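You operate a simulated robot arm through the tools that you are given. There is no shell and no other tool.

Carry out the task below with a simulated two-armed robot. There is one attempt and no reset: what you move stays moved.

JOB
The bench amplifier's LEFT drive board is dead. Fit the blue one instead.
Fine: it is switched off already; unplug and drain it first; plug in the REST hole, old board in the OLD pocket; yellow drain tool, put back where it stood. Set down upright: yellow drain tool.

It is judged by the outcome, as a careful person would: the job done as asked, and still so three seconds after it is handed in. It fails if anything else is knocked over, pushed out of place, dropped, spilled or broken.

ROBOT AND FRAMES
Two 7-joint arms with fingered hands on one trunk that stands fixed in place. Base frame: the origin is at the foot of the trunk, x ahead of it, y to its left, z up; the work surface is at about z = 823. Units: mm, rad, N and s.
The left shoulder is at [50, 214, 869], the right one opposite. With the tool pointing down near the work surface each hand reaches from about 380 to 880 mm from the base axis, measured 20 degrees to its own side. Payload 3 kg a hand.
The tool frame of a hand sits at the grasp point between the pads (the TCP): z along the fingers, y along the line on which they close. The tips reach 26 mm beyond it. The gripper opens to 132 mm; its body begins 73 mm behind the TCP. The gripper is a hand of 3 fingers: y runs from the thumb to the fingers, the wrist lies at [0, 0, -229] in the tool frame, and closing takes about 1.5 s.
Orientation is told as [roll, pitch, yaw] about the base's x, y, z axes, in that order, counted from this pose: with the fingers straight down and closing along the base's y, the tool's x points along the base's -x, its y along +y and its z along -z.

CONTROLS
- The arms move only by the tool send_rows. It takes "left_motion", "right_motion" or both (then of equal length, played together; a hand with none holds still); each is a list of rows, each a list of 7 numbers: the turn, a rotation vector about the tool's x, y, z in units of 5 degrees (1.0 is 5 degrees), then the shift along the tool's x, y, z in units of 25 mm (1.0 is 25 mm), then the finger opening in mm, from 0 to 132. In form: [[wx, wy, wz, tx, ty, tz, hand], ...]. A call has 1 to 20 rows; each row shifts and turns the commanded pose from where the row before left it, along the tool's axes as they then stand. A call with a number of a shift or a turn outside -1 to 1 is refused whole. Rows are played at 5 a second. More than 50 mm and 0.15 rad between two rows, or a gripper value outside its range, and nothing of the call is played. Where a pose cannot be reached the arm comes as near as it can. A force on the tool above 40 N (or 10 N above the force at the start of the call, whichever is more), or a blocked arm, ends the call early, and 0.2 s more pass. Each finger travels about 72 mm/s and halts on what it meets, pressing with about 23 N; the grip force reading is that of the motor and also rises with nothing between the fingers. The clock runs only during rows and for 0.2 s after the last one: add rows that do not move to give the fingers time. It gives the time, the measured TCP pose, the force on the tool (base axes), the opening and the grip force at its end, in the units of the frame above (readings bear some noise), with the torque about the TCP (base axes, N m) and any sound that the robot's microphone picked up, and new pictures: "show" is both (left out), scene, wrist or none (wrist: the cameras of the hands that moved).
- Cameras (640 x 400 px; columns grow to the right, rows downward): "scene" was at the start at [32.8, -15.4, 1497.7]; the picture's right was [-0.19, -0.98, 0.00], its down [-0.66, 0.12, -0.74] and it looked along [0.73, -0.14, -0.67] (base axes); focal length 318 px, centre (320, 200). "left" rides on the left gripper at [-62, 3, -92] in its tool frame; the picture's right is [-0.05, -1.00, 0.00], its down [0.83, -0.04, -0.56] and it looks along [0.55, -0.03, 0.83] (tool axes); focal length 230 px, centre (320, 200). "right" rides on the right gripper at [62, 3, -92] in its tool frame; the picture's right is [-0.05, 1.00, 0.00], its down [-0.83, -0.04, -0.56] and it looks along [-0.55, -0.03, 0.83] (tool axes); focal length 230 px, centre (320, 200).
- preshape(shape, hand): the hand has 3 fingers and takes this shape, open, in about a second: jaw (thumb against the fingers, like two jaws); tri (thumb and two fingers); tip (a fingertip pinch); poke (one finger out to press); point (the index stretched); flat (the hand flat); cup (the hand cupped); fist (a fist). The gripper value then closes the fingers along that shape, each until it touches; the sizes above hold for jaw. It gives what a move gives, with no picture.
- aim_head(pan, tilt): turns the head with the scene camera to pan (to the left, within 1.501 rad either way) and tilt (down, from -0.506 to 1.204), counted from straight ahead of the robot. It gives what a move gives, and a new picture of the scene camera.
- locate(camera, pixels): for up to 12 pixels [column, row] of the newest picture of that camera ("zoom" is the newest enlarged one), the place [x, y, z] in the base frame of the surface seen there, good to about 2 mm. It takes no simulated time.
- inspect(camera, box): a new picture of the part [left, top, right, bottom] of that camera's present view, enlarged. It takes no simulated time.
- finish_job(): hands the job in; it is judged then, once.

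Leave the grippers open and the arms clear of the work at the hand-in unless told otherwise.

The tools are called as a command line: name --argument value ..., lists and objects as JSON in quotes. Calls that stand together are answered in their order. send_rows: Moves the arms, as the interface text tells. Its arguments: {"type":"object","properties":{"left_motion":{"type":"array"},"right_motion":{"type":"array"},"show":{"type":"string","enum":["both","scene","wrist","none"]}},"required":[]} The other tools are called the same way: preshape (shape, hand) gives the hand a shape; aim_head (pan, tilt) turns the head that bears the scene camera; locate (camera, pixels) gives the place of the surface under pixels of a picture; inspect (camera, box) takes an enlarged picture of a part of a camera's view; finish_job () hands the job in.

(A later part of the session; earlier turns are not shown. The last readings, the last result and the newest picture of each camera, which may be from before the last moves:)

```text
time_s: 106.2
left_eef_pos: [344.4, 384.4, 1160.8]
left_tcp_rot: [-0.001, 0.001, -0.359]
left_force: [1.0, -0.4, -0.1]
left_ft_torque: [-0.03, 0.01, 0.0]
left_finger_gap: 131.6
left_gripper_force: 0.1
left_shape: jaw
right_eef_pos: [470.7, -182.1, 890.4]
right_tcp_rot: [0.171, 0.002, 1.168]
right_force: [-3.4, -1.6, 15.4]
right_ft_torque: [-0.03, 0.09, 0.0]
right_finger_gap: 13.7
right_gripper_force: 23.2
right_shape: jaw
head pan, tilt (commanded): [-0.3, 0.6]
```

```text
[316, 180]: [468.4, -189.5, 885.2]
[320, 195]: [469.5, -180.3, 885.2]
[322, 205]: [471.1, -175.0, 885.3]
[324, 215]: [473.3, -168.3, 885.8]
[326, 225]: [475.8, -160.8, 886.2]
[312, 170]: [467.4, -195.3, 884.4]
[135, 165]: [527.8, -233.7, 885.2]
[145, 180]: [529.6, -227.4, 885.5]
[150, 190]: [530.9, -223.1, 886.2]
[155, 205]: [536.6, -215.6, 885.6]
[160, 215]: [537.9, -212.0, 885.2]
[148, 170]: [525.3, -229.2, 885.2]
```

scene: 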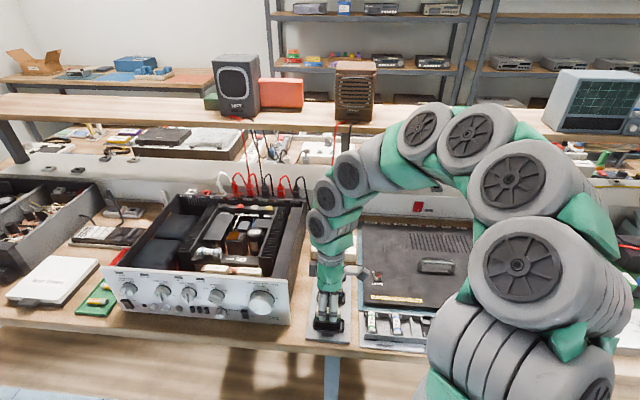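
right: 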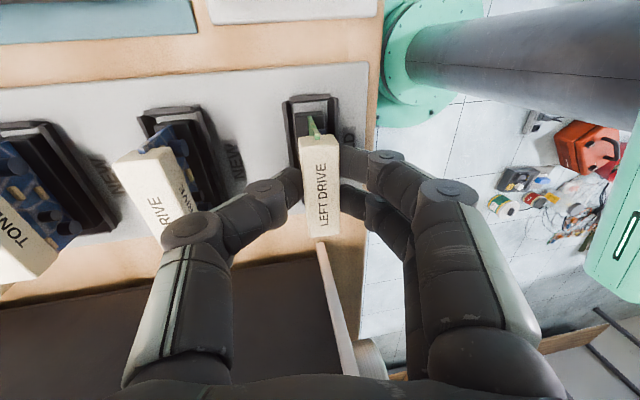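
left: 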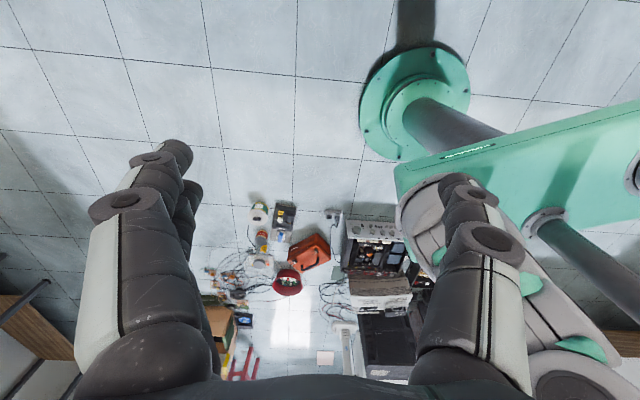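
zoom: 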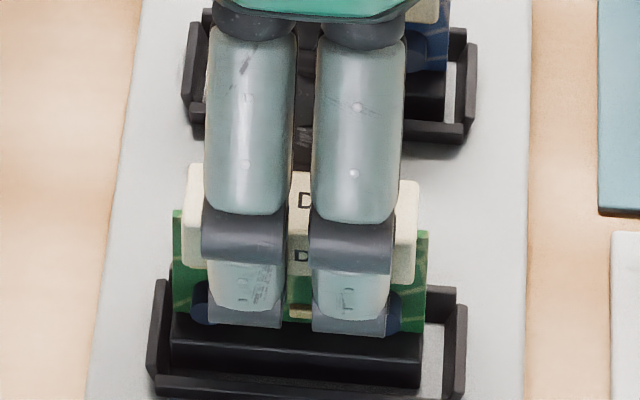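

Both caps are at 885.3: the old card is fully seated in OLD. Releasing and rising.

send_rows --right_motion '[[0, 0, 0, 0, 0, 0, 20], [0, 0, 0, 0, 0, 0, 28], [0, 0, 0, 0, 0, 0, 36], [0, 0, 0, 0, 0.0696, -0.394, 36], [0, 0, 0, 0, 0.104, -0.591, 36], [0, 0, 0, 0, 0.174, -0.985, 40], [0, 0, 0, 0, 0.174, -0.985, 40], [0, 0, 0, 0, 0.174, -0.985, 40], [0, 0, 0, 0, 0, 0, 40]]'

inspect --camera "scene" --box '[295, 250, 365, 345]'

inspect --camera "right" --box '[170, 60, 390, 200]'

```text
time_s: 108.2
left_eef_pos: [344.3, 385.3, 1160.1]
left_tcp_rot: [0.0, -0.001, -0.36]
left_force: [-0.7, 0.0, -1.1]
left_ft_torque: [-0.01, 0.01, -0.01]
left_finger_gap: 131.9
left_gripper_force: 0.1
left_shape: jaw
right_eef_pos: [472.4, -182.2, 991.1]
right_tcp_rot: [0.173, 0.0, 1.168]
right_force: [-0.6, 0.6, 0.5]
right_ft_torque: [0.0, 0.01, 0.0]
right_finger_gap: 39.8
right_gripper_force: 0.1
right_shape: jaw
head pan, tilt (commanded): [-0.3, 0.6]
```

scene: 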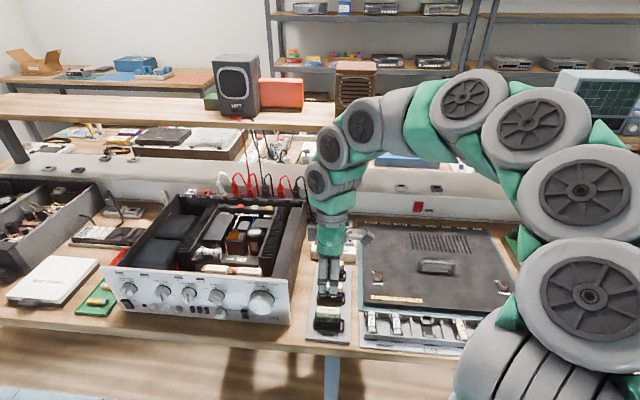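
right: 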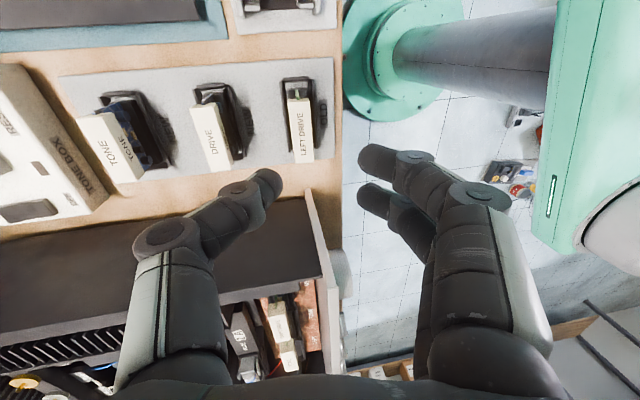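

```text
4.21 times, centred on (330, 298) of scene
```

zoom: 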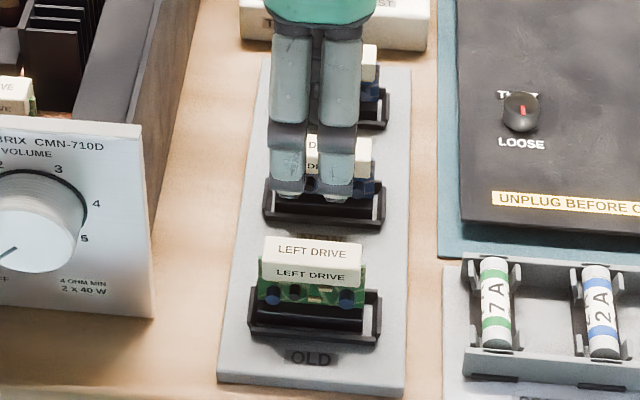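

```text
2.86 times, centred on (280, 130) of right
```

zoom: 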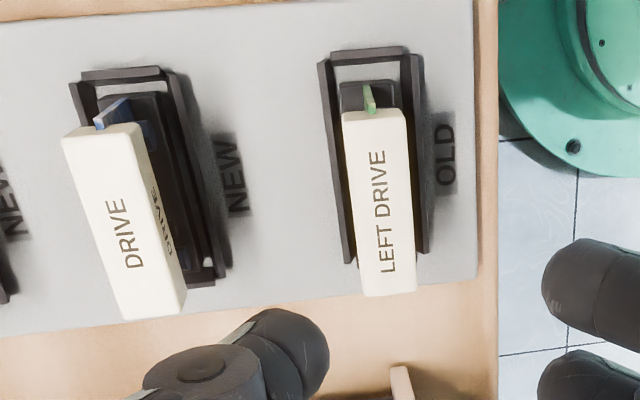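

Old card stands in OLD. Next the blue NEW DRIVE card: I locate its cap corners.

locate --camera "zoom" --pixels '[[68, 145], [138, 130], [125, 312], [182, 300], [125, 220], [100, 140], [153, 306], [350, 120], [402, 115], [366, 288], [412, 285], [380, 200]]'

```text
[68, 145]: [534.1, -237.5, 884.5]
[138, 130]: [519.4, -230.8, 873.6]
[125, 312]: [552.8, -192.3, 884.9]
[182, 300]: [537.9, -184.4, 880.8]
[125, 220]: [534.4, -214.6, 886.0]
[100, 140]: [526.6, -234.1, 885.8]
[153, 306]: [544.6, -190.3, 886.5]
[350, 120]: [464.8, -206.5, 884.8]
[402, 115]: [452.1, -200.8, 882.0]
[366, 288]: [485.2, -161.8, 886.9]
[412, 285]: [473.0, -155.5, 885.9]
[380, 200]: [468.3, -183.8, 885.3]
```

DRIVE cap centre ≈ (u 576, v 13.6). Moving above it with the same 10° lean.

send_rows --right_motion '[[0, 0, 0, 0.032, -0.952, -0.168, 34], [0, 0, 0, 0.032, -0.952, -0.168, 34], [0, 0, 0, 0.032, -0.952, -0.168, 34], [0, 0, 0, 0, -0.174, 0.985, 34], [0, 0, 0, 0, -0.174, 0.985, 34], [0, 0, 0, 0, 0, 0, 34]]'

inspect --camera "right" --box '[210, 60, 430, 220]'

locate --camera "zoom" --pixels '[[280, 200], [330, 200], [290, 150], [325, 150], [305, 250], [340, 250], [315, 200]]'

```text
time_s: 109.6
left_eef_pos: [344.1, 384.6, 1159.9]
left_tcp_rot: [0.001, 0.001, -0.361]
left_force: [-0.4, -0.3, -0.6]
left_ft_torque: [-0.04, -0.02, -0.01]
left_finger_gap: 131.8
left_gripper_force: 0.1
left_shape: jaw
right_eef_pos: [535.3, -212.4, 940.4]
right_tcp_rot: [0.174, 0.002, 1.168]
right_force: [0.0, 0.2, -0.4]
right_ft_torque: [-0.03, 0.0, 0.01]
right_finger_gap: 34.4
right_gripper_force: 0.0
right_shape: jaw
head pan, tilt (commanded): [-0.3, 0.6]
```

scene: 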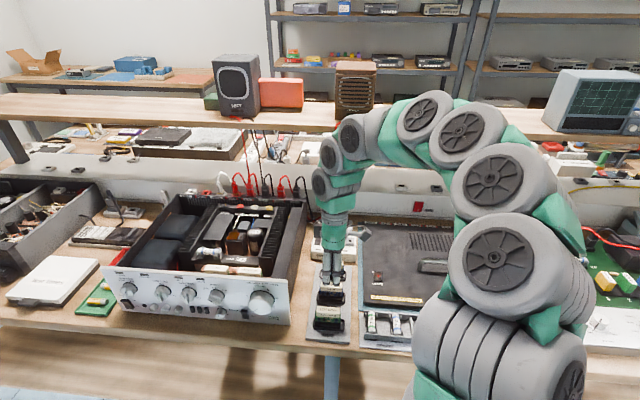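
right: 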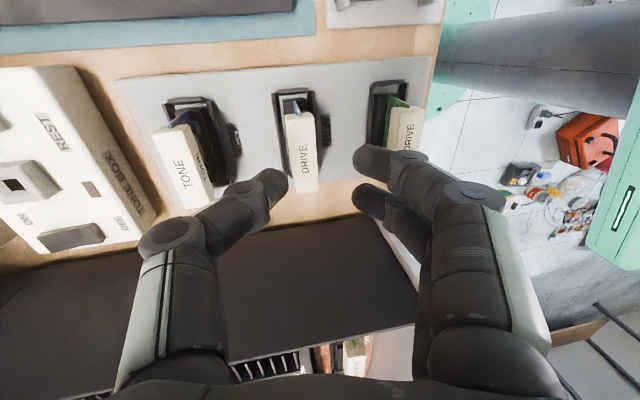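

```text
2.50 times, centred on (320, 140) of right
```

zoom: 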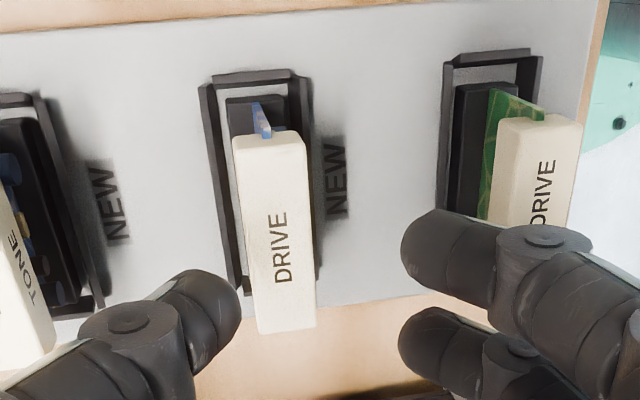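

```text
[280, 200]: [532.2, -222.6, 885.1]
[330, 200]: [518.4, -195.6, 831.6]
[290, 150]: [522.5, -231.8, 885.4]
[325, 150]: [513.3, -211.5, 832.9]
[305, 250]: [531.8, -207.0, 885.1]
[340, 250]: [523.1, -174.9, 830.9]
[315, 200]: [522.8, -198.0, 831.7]
```

Aligned within 3.5 mm. Correcting and descending to z≈891 around the cap.

send_rows --right_motion '[[0, 0, 0, -0.04, -0.138, -0.024, 34], [0, 0, 0, 0, -0.1147, 0.6487, 34], [0, 0, 0, 0, -0.1147, 0.6487, 34], [0, 0, 0, 0, -0.1147, 0.6487, 34], [0, 0, 0, 0, 0, 0, 34]]'

inspect --camera "right" --box '[210, 80, 430, 220]'

inspect --camera "scene" --box '[295, 240, 375, 340]'

```text
time_s: 110.8
left_eef_pos: [344.2, 383.2, 1161.3]
left_tcp_rot: [0.0, -0.001, -0.36]
left_force: [0.0, 0.1, -0.3]
left_ft_torque: [0.06, 0.02, 0.0]
left_finger_gap: 131.7
left_gripper_force: 0.0
left_shape: jaw
right_eef_pos: [542.0, -214.6, 891.3]
right_tcp_rot: [0.172, -0.001, 1.169]
right_force: [-0.6, -0.4, 0.1]
right_ft_torque: [0.01, -0.01, 0.01]
right_finger_gap: 34.6
right_gripper_force: 0.1
right_shape: jaw
head pan, tilt (commanded): [-0.3, 0.6]
```

scene: 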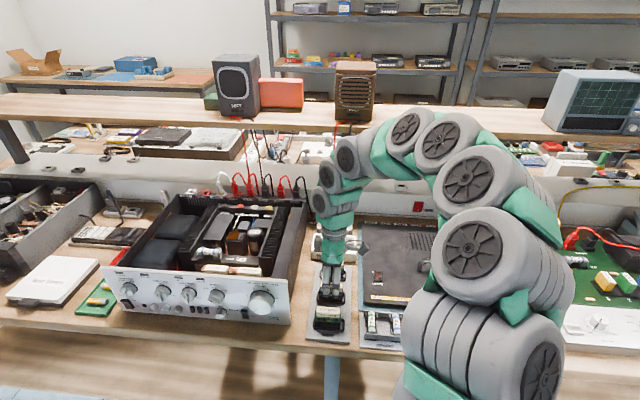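
right: 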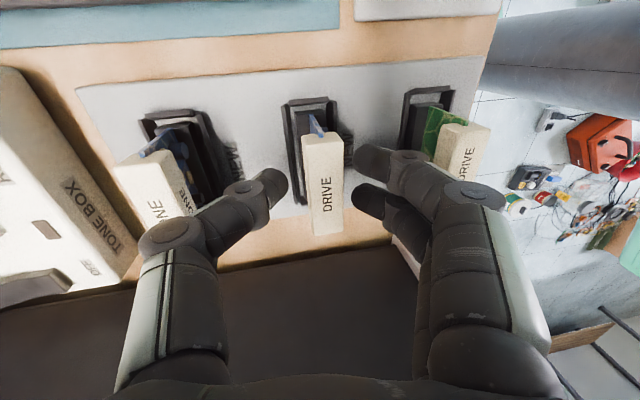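

```text
2.86 times, centred on (320, 150) of right
```

zoom: 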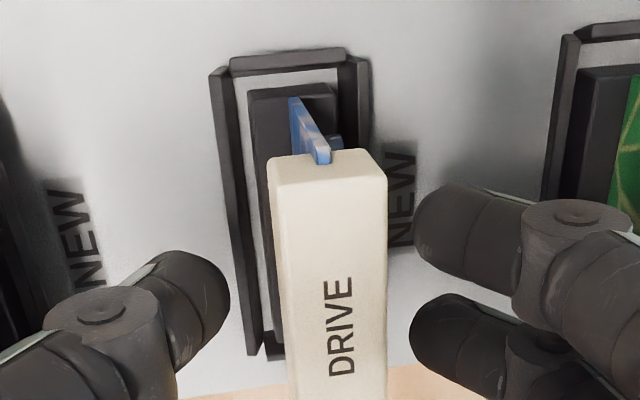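

```text
4.00 times, centred on (335, 290) of scene
```

zoom: 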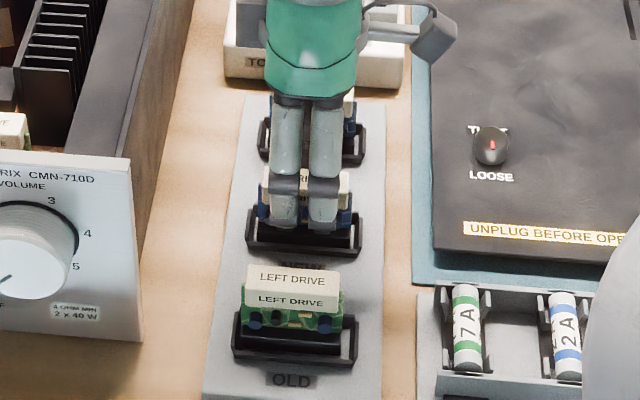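

No contact. Cap is a bit nearer the front fingers; shifting 2 mm toward me, then closing.

send_rows --right_motion '[[0, 0, 0, 0, 0.079, 0.014, 34], [0, 0, 0, 0, 0, 0, 26], [0, 0, 0, 0, 0, 0, 20], [0, 0, 0, 0, 0, 0, 14], [0, 0, 0, 0, 0, 0, 12], [0, 0, 0, 0, 0, 0, 12], [0, 0, 0, 0, 0, 0, 12]]' --show "wrist"

inspect --camera "right" --box '[210, 80, 430, 220]'

```text
time_s: 112.4
left_eef_pos: [344.8, 386.1, 1159.6]
left_tcp_rot: [0.0, -0.001, -0.36]
left_force: [0.6, 0.4, -0.6]
left_ft_torque: [0.0, -0.02, -0.01]
left_finger_gap: 132.0
left_gripper_force: 0.0
left_shape: jaw
right_eef_pos: [538.9, -213.9, 890.9]
right_tcp_rot: [0.173, 0.0, 1.169]
right_force: [1.1, -0.8, -2.4]
right_ft_torque: [-0.03, -0.05, 0.01]
right_finger_gap: 12.8
right_gripper_force: 22.8
right_shape: jaw
head pan, tilt (commanded): [-0.3, 0.6]
```

right: 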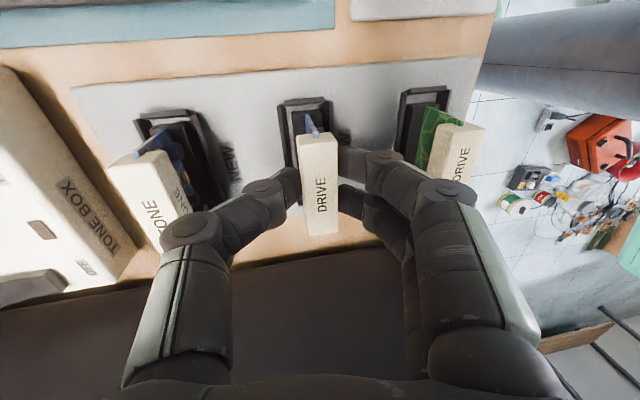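

```text
2.86 times, centred on (320, 150) of right
```

zoom: 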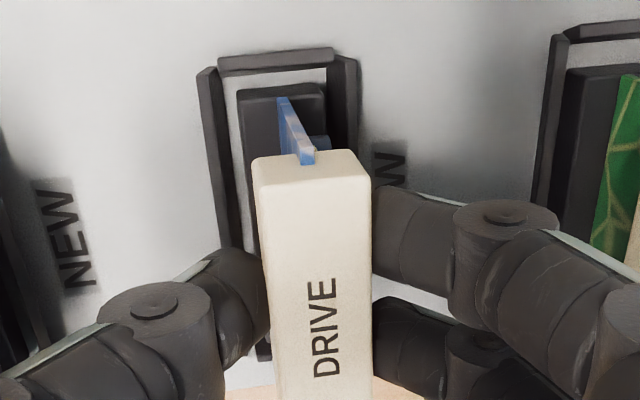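

Gripped exactly like the old card. Lifting: slow at first, then up to z≈1036.

send_rows --right_motion '[[0, 0, 0, 0, 0.0696, -0.394, 12], [0, 0, 0, 0, 0.0696, -0.394, 12], [0, 0, 0, 0, 0.139, -0.788, 12], [0, 0, 0, 0, 0.174, -0.985, 12], [0, 0, 0, 0, 0.174, -0.985, 12], [0, 0, 0, 0, 0.174, -0.985, 12], [0, 0, 0, 0, 0.174, -0.985, 12], [0, 0, 0, 0, 0, 0, 12]]'

inspect --camera "right" --box '[210, 80, 430, 220]'

inspect --camera "scene" --box '[295, 220, 375, 320]'

```text
time_s: 114.2
left_eef_pos: [344.6, 383.4, 1160.0]
left_tcp_rot: [0.001, 0.0, -0.36]
left_force: [0.6, -0.3, 1.2]
left_ft_torque: [0.01, 0.01, 0.03]
left_finger_gap: 132.1
left_gripper_force: 0.0
left_shape: jaw
right_eef_pos: [540.3, -213.7, 1029.2]
right_tcp_rot: [0.172, 0.001, 1.17]
right_force: [0.0, 0.0, -0.7]
right_ft_torque: [0.02, 0.01, 0.01]
right_finger_gap: 12.9
right_gripper_force: 23.2
right_shape: jaw
head pan, tilt (commanded): [-0.3, 0.6]
```

scene: 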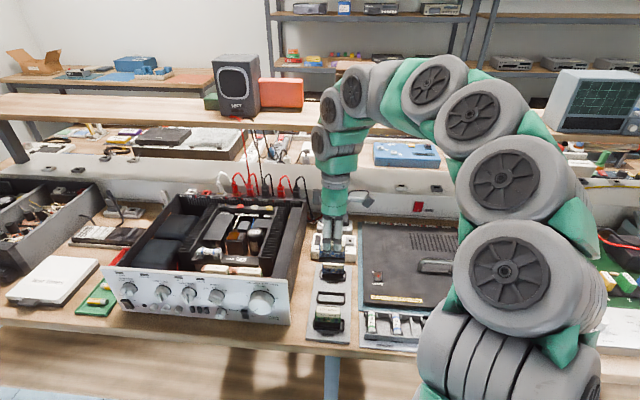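
right: 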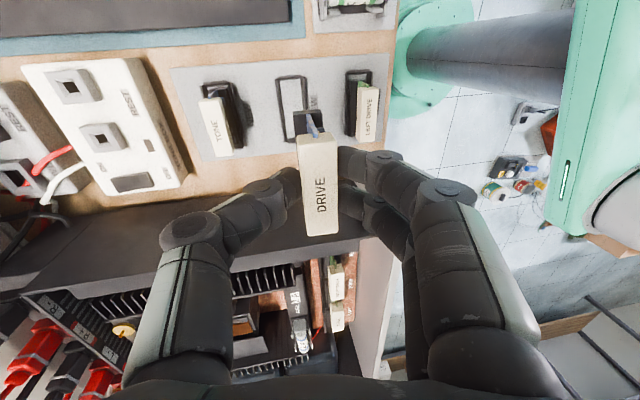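

```text
2.86 times, centred on (320, 150) of right
```

zoom: 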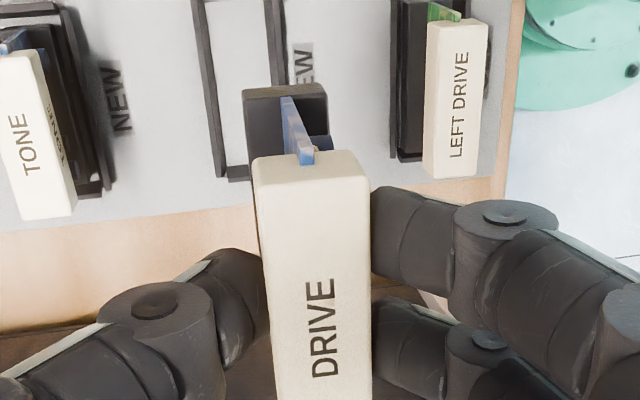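

```text
4.00 times, centred on (335, 270) of scene
```

zoom: 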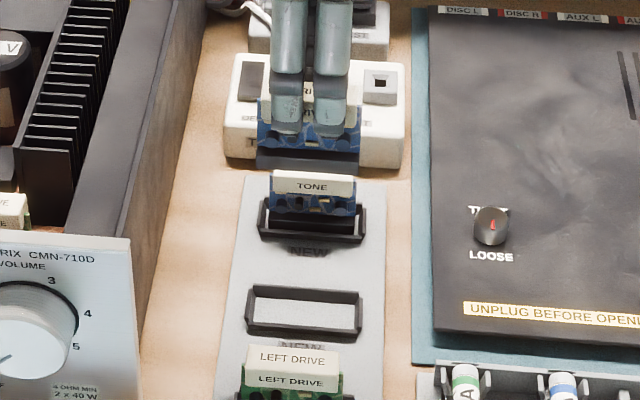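

The blue DRIVE card hangs straight, same as the old one did. Carrying it over the amp's LEFT slot.

send_rows --right_motion '[[0, 0, 0, -0.9555, 0.0743, 0.0023, 12], [0, 0, 0, -0.9555, 0.0743, 0.0023, 12], [0, 0, 0, -0.9555, 0.0743, 0.0023, 12], [0, 0, 0, -0.9555, 0.0743, 0.0023, 12], [0, 0, 0, -0.9555, 0.0743, 0.0023, 12], [0, 0, 0, -0.9555, 0.0743, 0.0023, 12], [0, 0, 0, -0.9555, 0.0743, 0.0023, 12], [0, 0, 0, -0.9555, 0.0743, 0.0023, 12], [0, 0, 0, -0.9555, 0.0743, 0.0023, 12], [0, 0, 0, -0.9555, 0.0743, 0.0023, 12], [0, 0, 0, -0.9555, 0.0743, 0.0023, 12], [0, 0, 0, -0.9555, 0.0743, 0.0023, 12], [0, 0, 0, -0.9555, 0.0743, 0.0023, 12], [0, 0, 0, -0.9555, 0.0743, 0.0023, 12], [0, 0, 0, -0.9555, 0.0743, 0.0023, 12], [0, 0, 0, 0, 0, 0, 12]]'

inspect --camera "scene" --box '[140, 200, 240, 290]'

inspect --camera "right" --box '[220, 60, 400, 180]'

```text
time_s: 117.6
left_eef_pos: [344.1, 384.9, 1160.4]
left_tcp_rot: [-0.001, 0.0, -0.36]
left_force: [0.2, -0.5, -0.1]
left_ft_torque: [-0.01, -0.03, -0.01]
left_finger_gap: 132.0
left_gripper_force: 0.1
left_shape: jaw
right_eef_pos: [654.3, 129.1, 1033.2]
right_tcp_rot: [0.173, 0.003, 1.168]
right_force: [0.8, -1.5, -0.4]
right_ft_torque: [0.0, -0.02, -0.01]
right_finger_gap: 12.9
right_gripper_force: 23.0
right_shape: jaw
head pan, tilt (commanded): [-0.3, 0.6]
```

scene: 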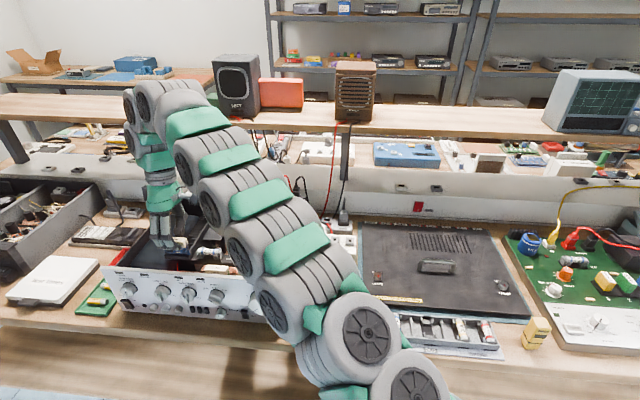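
right: 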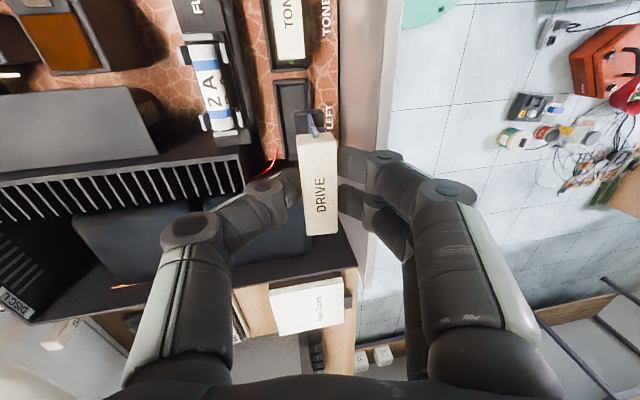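

```text
4.44 times, centred on (190, 245) of scene
```

zoom: 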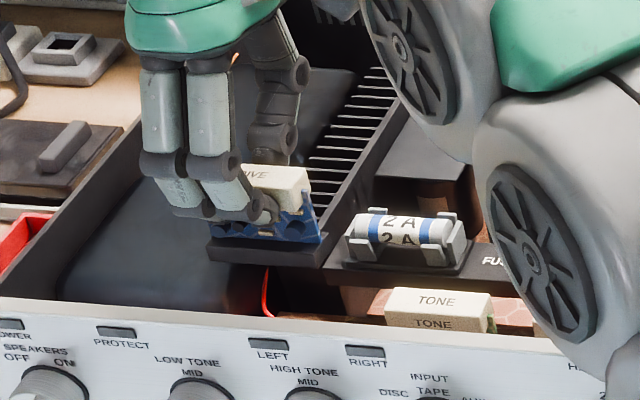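

```text
3.33 times, centred on (310, 120) of right
```

zoom: 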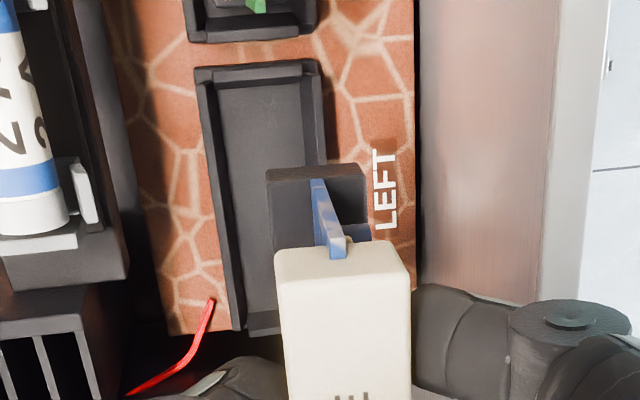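

Now I locate the slot frame and the card's foot.

locate --camera "zoom" --pixels '[[203, 80], [315, 72], [225, 90], [300, 85], [260, 72], [232, 250], [218, 170], [240, 320], [265, 330], [260, 150], [210, 120], [318, 120]]'

locate --camera "zoom" --pixels '[[272, 178], [360, 170], [315, 170], [272, 200], [285, 262], [400, 255], [340, 258], [275, 230], [245, 200], [330, 110]]'

```text
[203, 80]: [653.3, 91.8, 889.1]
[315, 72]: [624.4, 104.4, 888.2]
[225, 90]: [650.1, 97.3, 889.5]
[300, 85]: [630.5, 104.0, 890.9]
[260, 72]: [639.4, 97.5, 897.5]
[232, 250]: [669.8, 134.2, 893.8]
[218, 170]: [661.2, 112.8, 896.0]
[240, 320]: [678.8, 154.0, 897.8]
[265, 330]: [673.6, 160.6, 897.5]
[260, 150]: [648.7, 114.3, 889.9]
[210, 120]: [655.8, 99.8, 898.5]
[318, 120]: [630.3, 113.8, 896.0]
```

```text
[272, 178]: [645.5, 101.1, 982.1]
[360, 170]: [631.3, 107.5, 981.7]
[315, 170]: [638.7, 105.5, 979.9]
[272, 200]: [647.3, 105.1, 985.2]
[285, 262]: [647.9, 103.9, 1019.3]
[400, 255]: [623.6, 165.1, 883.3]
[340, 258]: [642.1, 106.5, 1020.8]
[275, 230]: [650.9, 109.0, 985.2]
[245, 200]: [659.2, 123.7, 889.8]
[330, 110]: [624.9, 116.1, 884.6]
```

Slot centre (u 550.7, v 374); card foot centre u≈547, needs about +2.5/+1 mm. Correcting and lowering 72 mm to hover ~10 mm over the slot.

send_rows --right_motion '[[0, 0, 0, -0.04, -0.098, -0.017, 12], [0, 0, 0, 0, -0.1253, 0.709, 12], [0, 0, 0, 0, -0.1253, 0.709, 12], [0, 0, 0, 0, -0.1253, 0.709, 12], [0, 0, 0, 0, -0.1253, 0.709, 12], [0, 0, 0, 0, 0, 0, 12]]'

inspect --camera "scene" --box '[150, 210, 230, 290]'

inspect --camera "right" --box '[250, 70, 370, 160]'

```text
time_s: 119.0
left_eef_pos: [346.2, 383.9, 1160.9]
left_tcp_rot: [0.0, 0.001, -0.358]
left_force: [-0.3, 0.8, 0.4]
left_ft_torque: [0.01, 0.01, 0.03]
left_finger_gap: 131.9
left_gripper_force: 0.0
left_shape: jaw
right_eef_pos: [655.3, 127.4, 961.8]
right_tcp_rot: [0.173, 0.001, 1.17]
right_force: [-0.2, 0.9, -0.6]
right_ft_torque: [-0.01, -0.02, -0.03]
right_finger_gap: 12.8
right_gripper_force: 23.4
right_shape: jaw
head pan, tilt (commanded): [-0.3, 0.6]
```

scene: 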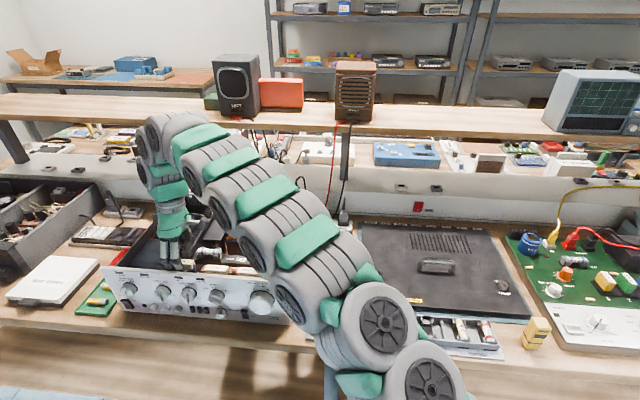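
right: 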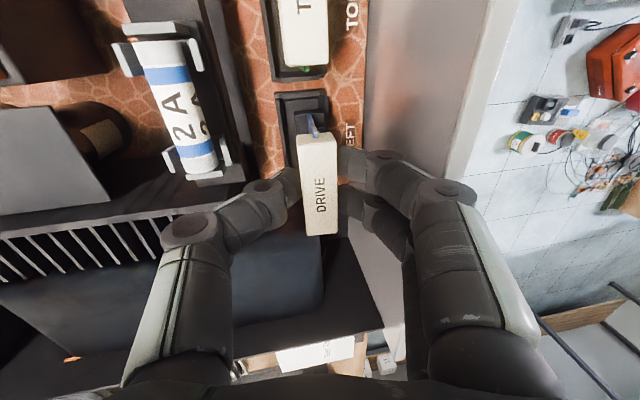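

```text
5.00 times, centred on (190, 250) of scene
```

zoom: 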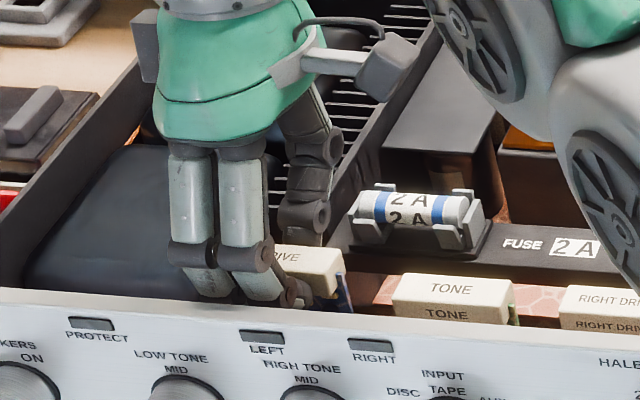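

```text
4.44 times, centred on (310, 115) of right
```

zoom: 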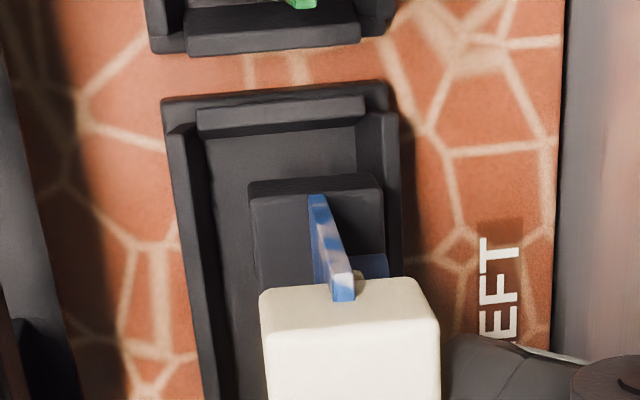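

I locate foot and slot edges in this closer view.

locate --camera "zoom" --pixels '[[256, 190], [378, 185], [316, 187], [256, 215], [180, 160], [190, 220], [378, 130], [385, 160], [280, 108], [230, 160], [340, 150], [205, 300]]'

```text
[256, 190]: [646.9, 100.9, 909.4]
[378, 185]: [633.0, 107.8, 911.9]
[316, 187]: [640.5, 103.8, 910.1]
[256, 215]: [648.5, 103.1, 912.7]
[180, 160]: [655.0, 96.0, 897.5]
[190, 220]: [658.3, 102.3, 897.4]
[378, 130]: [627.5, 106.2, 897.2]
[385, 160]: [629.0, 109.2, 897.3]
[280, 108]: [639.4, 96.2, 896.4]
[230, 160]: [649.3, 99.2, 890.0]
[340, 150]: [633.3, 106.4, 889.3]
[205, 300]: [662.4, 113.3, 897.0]
```

Foot needs +1.9 mm rearward. Correcting and lowering 9 mm into the slot.

send_rows --right_motion '[[0, 0, 0, -0.032, -0.075, -0.013, 12], [0, 0, 0, 0, -0.0313, 0.1773, 12], [0, 0, 0, 0, -0.0313, 0.1773, 12], [0, 0, 0, 0, 0, 0, 12]]'

inspect --camera "right" --box '[250, 70, 370, 160]'

inspect --camera "scene" --box '[150, 210, 230, 290]'

```text
time_s: 120.0
left_eef_pos: [344.3, 384.0, 1160.8]
left_tcp_rot: [0.001, -0.001, -0.359]
left_force: [0.1, 0.4, -0.4]
left_ft_torque: [0.02, 0.01, -0.04]
left_finger_gap: 131.9
left_gripper_force: 0.0
left_shape: jaw
right_eef_pos: [658.2, 129.1, 953.0]
right_tcp_rot: [0.173, 0.003, 1.17]
right_force: [0.0, 0.1, -1.1]
right_ft_torque: [-0.03, -0.02, 0.01]
right_finger_gap: 12.8
right_gripper_force: 23.0
right_shape: jaw
head pan, tilt (commanded): [-0.3, 0.6]
```

scene: 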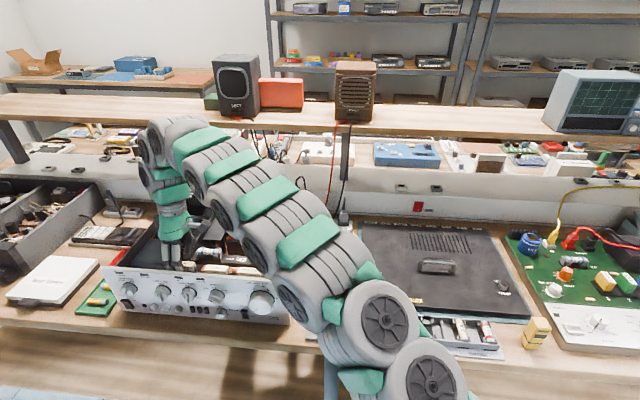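
right: 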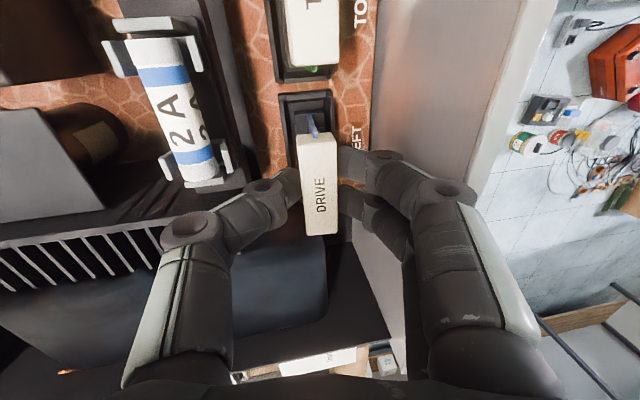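

```text
4.44 times, centred on (310, 115) of right
```

zoom: 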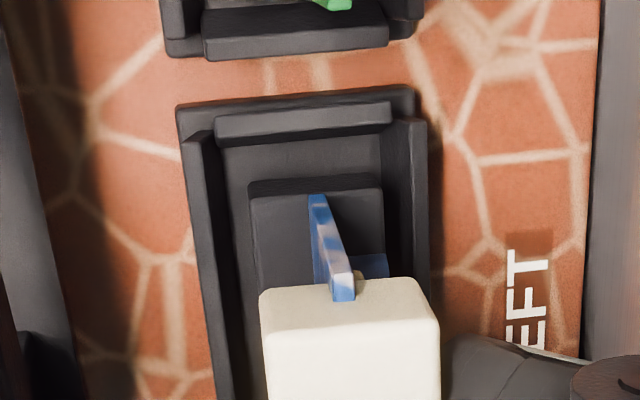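

```text
5.00 times, centred on (190, 250) of scene
```

zoom: 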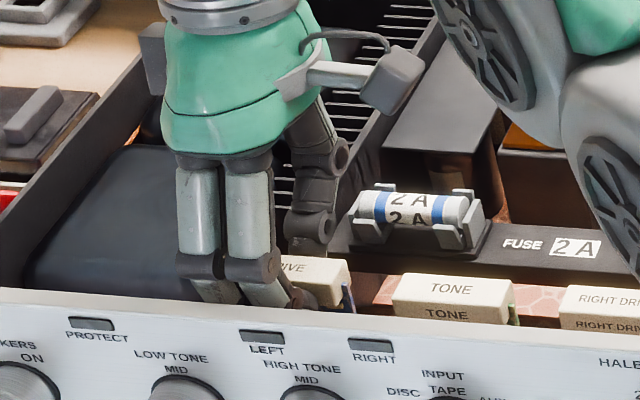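

The foot is inside the slot frame without contact. Lowering 4 mm more.

send_rows --right_motion '[[0, 0, 0, 0, -0.0139, 0.0788, 12], [0, 0, 0, 0, -0.0139, 0.0788, 12], [0, 0, 0, 0, 0, 0, 12]]' --show "wrist"

inspect --camera "right" --box '[250, 70, 370, 160]'

locate --camera "right" --pixels '[[316, 180], [320, 195], [322, 205], [312, 165], [318, 215], [285, 40], [290, 30], [300, 55]]'

```text
time_s: 120.8
left_eef_pos: [343.4, 385.1, 1160.3]
left_tcp_rot: [0.0, 0.0, -0.359]
left_force: [-1.3, 0.1, 0.6]
left_ft_torque: [0.02, -0.01, 0.0]
left_finger_gap: 132.0
left_gripper_force: 0.0
left_shape: jaw
right_eef_pos: [657.5, 128.9, 948.1]
right_tcp_rot: [0.173, 0.0, 1.169]
right_force: [-0.3, -0.3, 0.9]
right_ft_torque: [-0.02, -0.02, 0.0]
right_finger_gap: 13.2
right_gripper_force: 22.8
right_shape: jaw
head pan, tilt (commanded): [-0.3, 0.6]
```

right: 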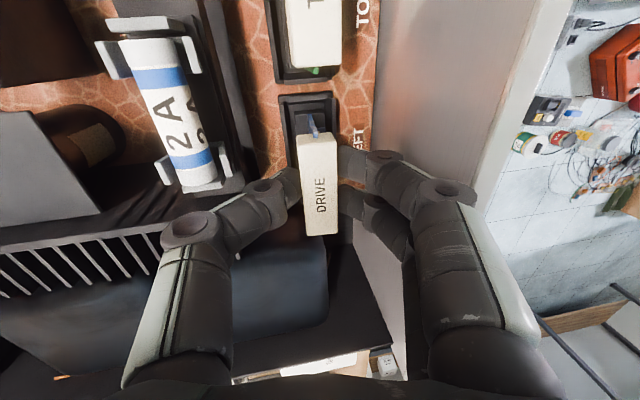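

```text
4.44 times, centred on (310, 115) of right
```

zoom: 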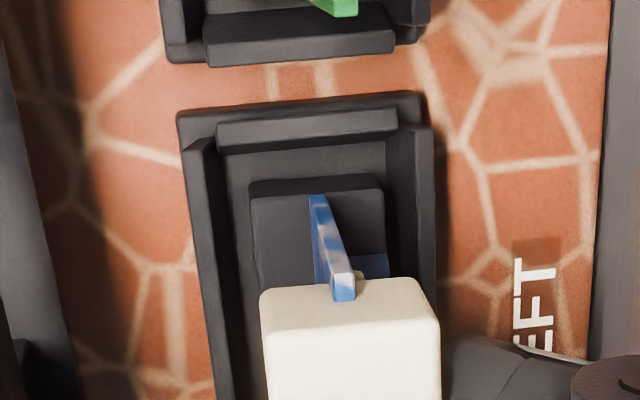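

```text
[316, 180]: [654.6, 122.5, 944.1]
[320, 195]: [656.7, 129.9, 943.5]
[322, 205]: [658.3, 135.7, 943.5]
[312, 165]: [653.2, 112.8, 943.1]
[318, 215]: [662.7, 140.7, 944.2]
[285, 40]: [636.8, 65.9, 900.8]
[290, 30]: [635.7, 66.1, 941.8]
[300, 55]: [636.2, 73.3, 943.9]
```

Cap top now z≈943.7, equal to the neighbouring TONE cap (943.9). I press gently 2.5 mm further to make sure it is home.

send_rows --right_motion '[[0, 0, 0, 0, -0.0087, 0.0493, 12], [0, 0, 0, 0, -0.0087, 0.0493, 12], [0, 0, 0, 0, 0, 0, 12]]' --show "none"

locate --camera "right" --pixels '[[316, 180], [320, 195], [322, 205], [312, 165], [290, 30], [300, 55], [310, 40]]'

```text
time_s: 121.6
left_eef_pos: [345.9, 383.9, 1161.8]
left_tcp_rot: [0.0, 0.0, -0.359]
left_force: [1.1, 0.1, 0.3]
left_ft_torque: [0.01, 0.0, -0.02]
left_finger_gap: 131.9
left_gripper_force: 0.1
left_shape: jaw
right_eef_pos: [657.2, 127.4, 947.4]
right_tcp_rot: [0.173, 0.0, 1.17]
right_force: [-2.8, -0.8, 16.3]
right_ft_torque: [-0.01, 0.07, 0.0]
right_finger_gap: 13.7
right_gripper_force: 22.8
right_shape: jaw
head pan, tilt (commanded): [-0.3, 0.6]
```

```text
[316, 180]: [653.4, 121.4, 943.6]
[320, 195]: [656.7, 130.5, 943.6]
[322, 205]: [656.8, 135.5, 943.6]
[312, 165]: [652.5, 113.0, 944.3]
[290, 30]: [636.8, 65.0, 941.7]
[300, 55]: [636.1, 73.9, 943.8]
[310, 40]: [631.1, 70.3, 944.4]
```

16 N and no further travel: the card is fully home. Releasing to 28 mm and rising straight up.

send_rows --right_motion '[[0, 0, 0, 0, 0, 0, 18], [0, 0, 0, 0, 0, 0, 23], [0, 0, 0, 0, 0, 0, 28], [0, 0, 0, 0, 0, 0, 28], [0, 0, 0, 0, 0.0696, -0.394, 28], [0, 0, 0, 0, 0.0696, -0.394, 28], [0, 0, 0, 0, 0.139, -0.788, 28], [0, 0, 0, 0, 0.139, -0.788, 28], [0, 0, 0, 0, 0, 0, 28]]'

inspect --camera "right" --box '[230, 40, 390, 180]'

inspect --camera "scene" --box '[150, 210, 280, 290]'

```text
time_s: 123.6
left_eef_pos: [344.1, 384.5, 1160.4]
left_tcp_rot: [-0.001, -0.001, -0.359]
left_force: [0.0, 0.4, 0.8]
left_ft_torque: [0.04, 0.0, 0.0]
left_finger_gap: 132.1
left_gripper_force: 0.0
left_shape: jaw
right_eef_pos: [655.6, 128.4, 1007.0]
right_tcp_rot: [0.174, 0.004, 1.17]
right_force: [-0.2, -0.2, 0.0]
right_ft_torque: [-0.02, 0.03, -0.02]
right_finger_gap: 27.4
right_gripper_force: 0.0
right_shape: jaw
head pan, tilt (commanded): [-0.3, 0.6]
```

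scene: 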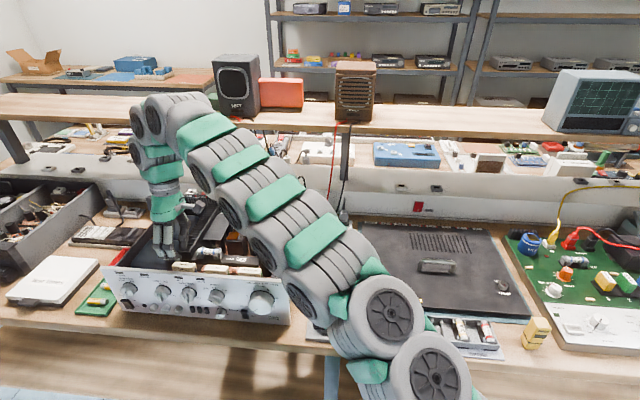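
right: 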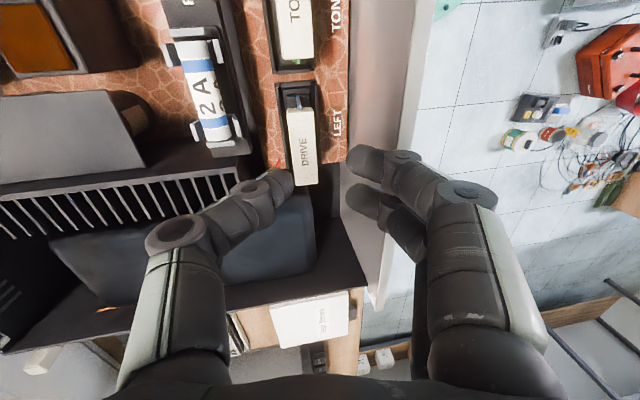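

```text
2.86 times, centred on (310, 110) of right
```

zoom: 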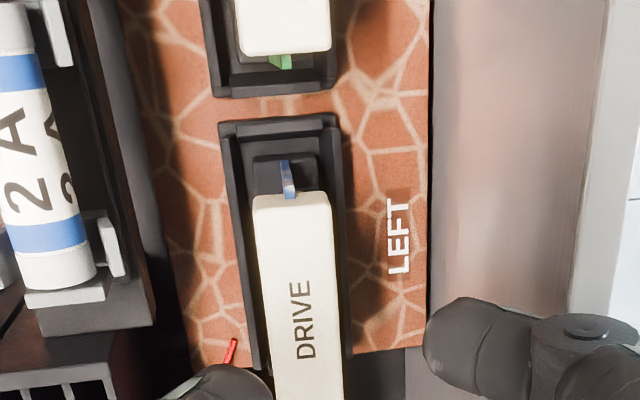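

```text
4.92 times, centred on (215, 250) of scene
```

zoom: 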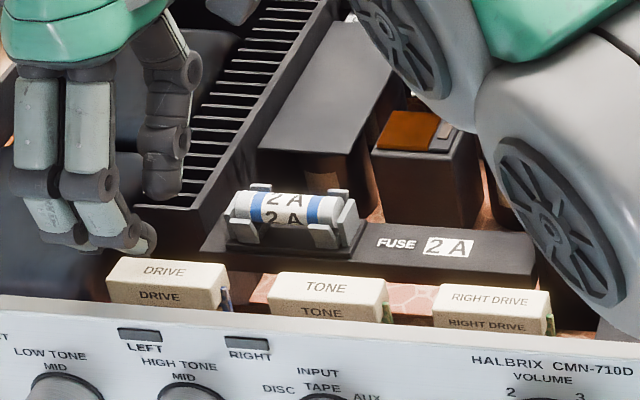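

The blue-board DRIVE card stands in the LEFT slot, level with its neighbours. I verify cap positions numerically, then raise and retreat.

locate --camera "zoom" --pixels '[[165, 272], [328, 287], [490, 300], [115, 275], [275, 290], [438, 303], [225, 285], [385, 298], [548, 310]]'

send_rows --right_motion '[[0, 0, 0, 0, 0.139, -0.788, 40], [0, 0, 0, 0.5, 0.3, 0, 60], [0, 0, 0, 0.95, 0.2, 0, 80], [0, 0, 0, 0.95, 0.2, 0, 100], [0, 0, 0, 0.95, 0.2, 0, 100], [0, 0, 0, 0.95, 0.2, 0, 100], [0, 0, 0, 0.95, 0.2, 0, 100], [0, 0, 0, 0.95, 0.2, 0, 100], [0, 0, 0, 0.95, 0.2, 0, 100], [0, 0, 0, 0.95, 0.2, 0, 100], [0, 0, 0, 0.95, 0.2, 0, 100], [0, 0, 0, 0.95, 0.2, 0, 100], [0, 0, 0, 0.95, 0.2, 0, 100], [0, 0, 0, 0.95, 0.2, 0, 100], [0, 0, 0, 0, 0, 0, 100]]'

```text
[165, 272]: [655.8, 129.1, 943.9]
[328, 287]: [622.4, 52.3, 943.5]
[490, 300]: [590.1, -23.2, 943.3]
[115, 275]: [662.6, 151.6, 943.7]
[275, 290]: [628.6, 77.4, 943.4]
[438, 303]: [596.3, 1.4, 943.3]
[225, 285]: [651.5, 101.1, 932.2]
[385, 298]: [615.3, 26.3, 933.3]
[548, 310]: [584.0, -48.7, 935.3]
```

```text
time_s: 126.8
left_eef_pos: [344.1, 384.2, 1162.1]
left_tcp_rot: [0.0, -0.002, -0.359]
left_force: [-0.4, -0.1, 0.1]
left_ft_torque: [-0.03, -0.01, -0.02]
left_finger_gap: 132.0
left_gripper_force: 0.1
left_shape: jaw
right_eef_pos: [480.6, -120.1, 1038.1]
right_tcp_rot: [0.17, 0.002, 1.17]
right_force: [0.4, -0.2, 0.4]
right_ft_torque: [-0.05, 0.02, -0.01]
right_finger_gap: 99.7
right_gripper_force: 0.1
right_shape: jaw
head pan, tilt (commanded): [-0.3, 0.6]
```

scene: 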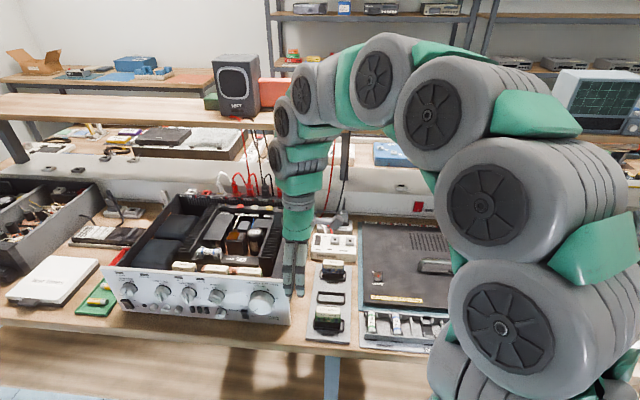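
right: 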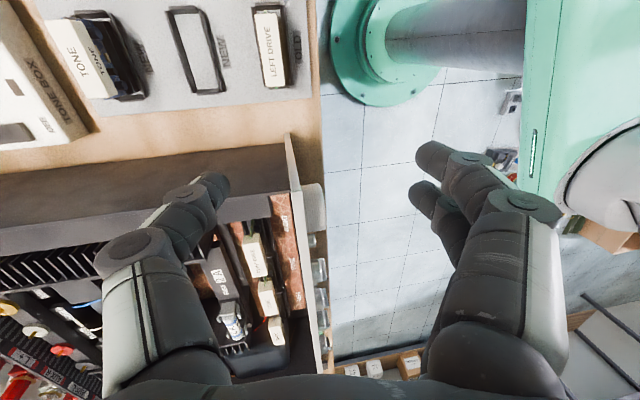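

Spacing of all three caps is even (within 1 mm). Now I straighten the right hand, raise it and retreat to the right side.

send_rows --right_motion '[[1, 0, 0, 0, 0, -0.9, 100], [1, 0, 0, 0, 0, -0.9, 100], [0, 0, 0, 0, 0, -1, 110], [0, 0, 0, 0, 0, -1, 120], [0, 0, 0, 0, 0, -1, 132], [0, 0, 0, 1, 0, 0, 132], [0, 0, 0, 1, 0, 0, 132], [0, 0, 0, 1, 0, 0, 132], [0, 0, 0, 1, 0, 0, 132], [0, 0, 0, 1, 0, 0, 132], [0, 0, 0, 1, 0, 0, 132], [0, 0, 0, 1, 0, 0, 132], [0, 0, 0, 1, 0, 0, 132], [0, 0, 0, 1, 0, 0, 132], [0, 0, 0, 1, 0, 0, 132], [0, 0, 0, 1, 0, 0, 132], [0, 0, 0, 1, 0, 0, 132], [0, 0, 0, 1, 0, 0, 132], [0, 0, 0, 0, 0, 0, 132]]' --show "scene"

send_rows --right_motion '[[0, 0, 1, 0, 0, 0, 132], [0, 0, 1, 0, 0, 0, 132], [0, 0, 1, 0, 0, 0, 132], [0, 0, 1, 0, 0, 0, 132], [0, 0, 1, 0, 0, 0, 132], [0, 0, 1, 0, 0, 0, 132], [0, 0, 1, 0, 0, 0, 132], [0, 0, 1, 0, 0, 0, 132], [0, 0, 1, 0, 0, 0, 132], [0, 0, 1, 0, 0, 0, 132], [0, 0, 1, 0, 0, 0, 132], [0, 0, 1, 0, 0, 0, 132], [0, 0, 1, 0, 0, 0, 132], [0, 0, 1, 0, 0, 0, 132], [0, 0, 1, 0, 0, 0, 132], [0, 0, 1, 0, 0, 0, 132], [0, 0, 1, 0, 0, 0, 132], [0, 0, 0, 0, 0, 0, 132]]'

```text
time_s: 130.8
left_eef_pos: [344.5, 384.6, 1160.0]
left_tcp_rot: [0.0, 0.0, -0.36]
left_force: [-0.7, -0.5, 0.0]
left_ft_torque: [0.05, 0.01, -0.01]
left_finger_gap: 131.8
left_gripper_force: 0.0
left_shape: jaw
right_eef_pos: [358.7, -421.0, 1159.0]
right_tcp_rot: [-0.001, 0.002, 1.169]
right_force: [0.0, -0.1, -0.3]
right_ft_torque: [0.01, 0.04, 0.0]
right_finger_gap: 131.9
right_gripper_force: 0.0
right_shape: jaw
head pan, tilt (commanded): [-0.3, 0.6]
```

scene: 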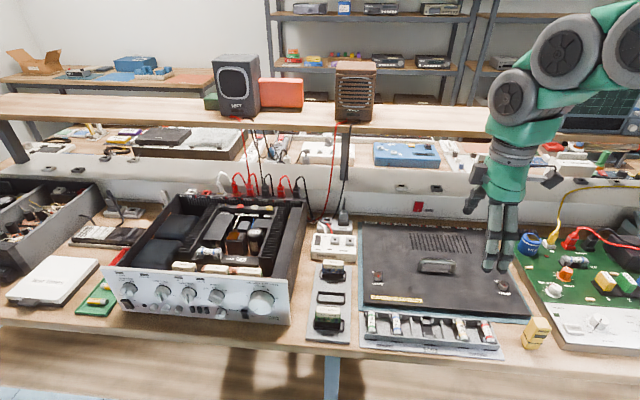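

```text
time_s: 134.6
left_eef_pos: [344.9, 384.6, 1160.1]
left_tcp_rot: [0.0, -0.001, -0.361]
left_force: [0.2, -0.3, -0.2]
left_ft_torque: [-0.03, -0.01, 0.0]
left_finger_gap: 131.9
left_gripper_force: 0.1
left_shape: jaw
right_eef_pos: [357.6, -421.2, 1158.9]
right_tcp_rot: [-0.002, -0.003, -0.316]
right_force: [-0.8, 0.1, -0.5]
right_ft_torque: [-0.01, 0.03, -0.03]
right_finger_gap: 132.0
right_gripper_force: 0.0
right_shape: jaw
head pan, tilt (commanded): [-0.3, 0.6]
```

scene: 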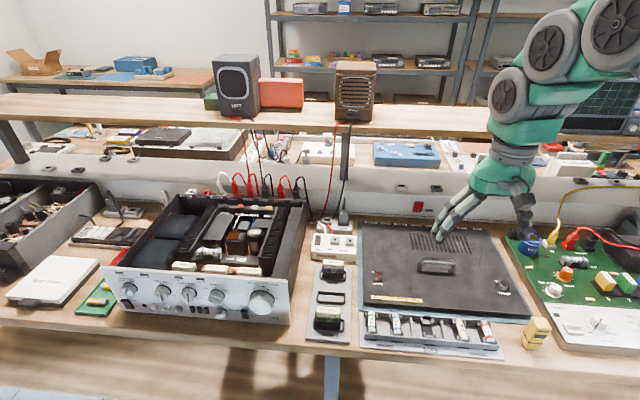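
right: 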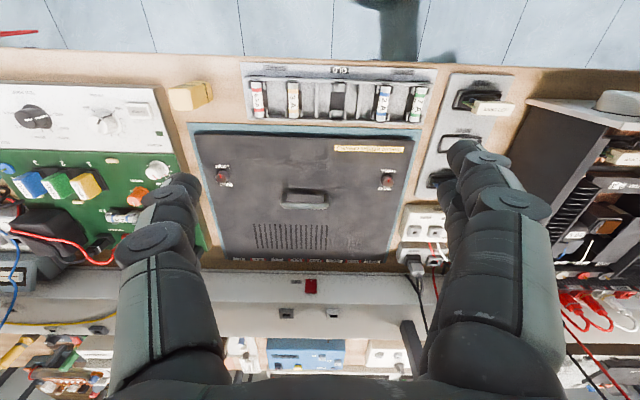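

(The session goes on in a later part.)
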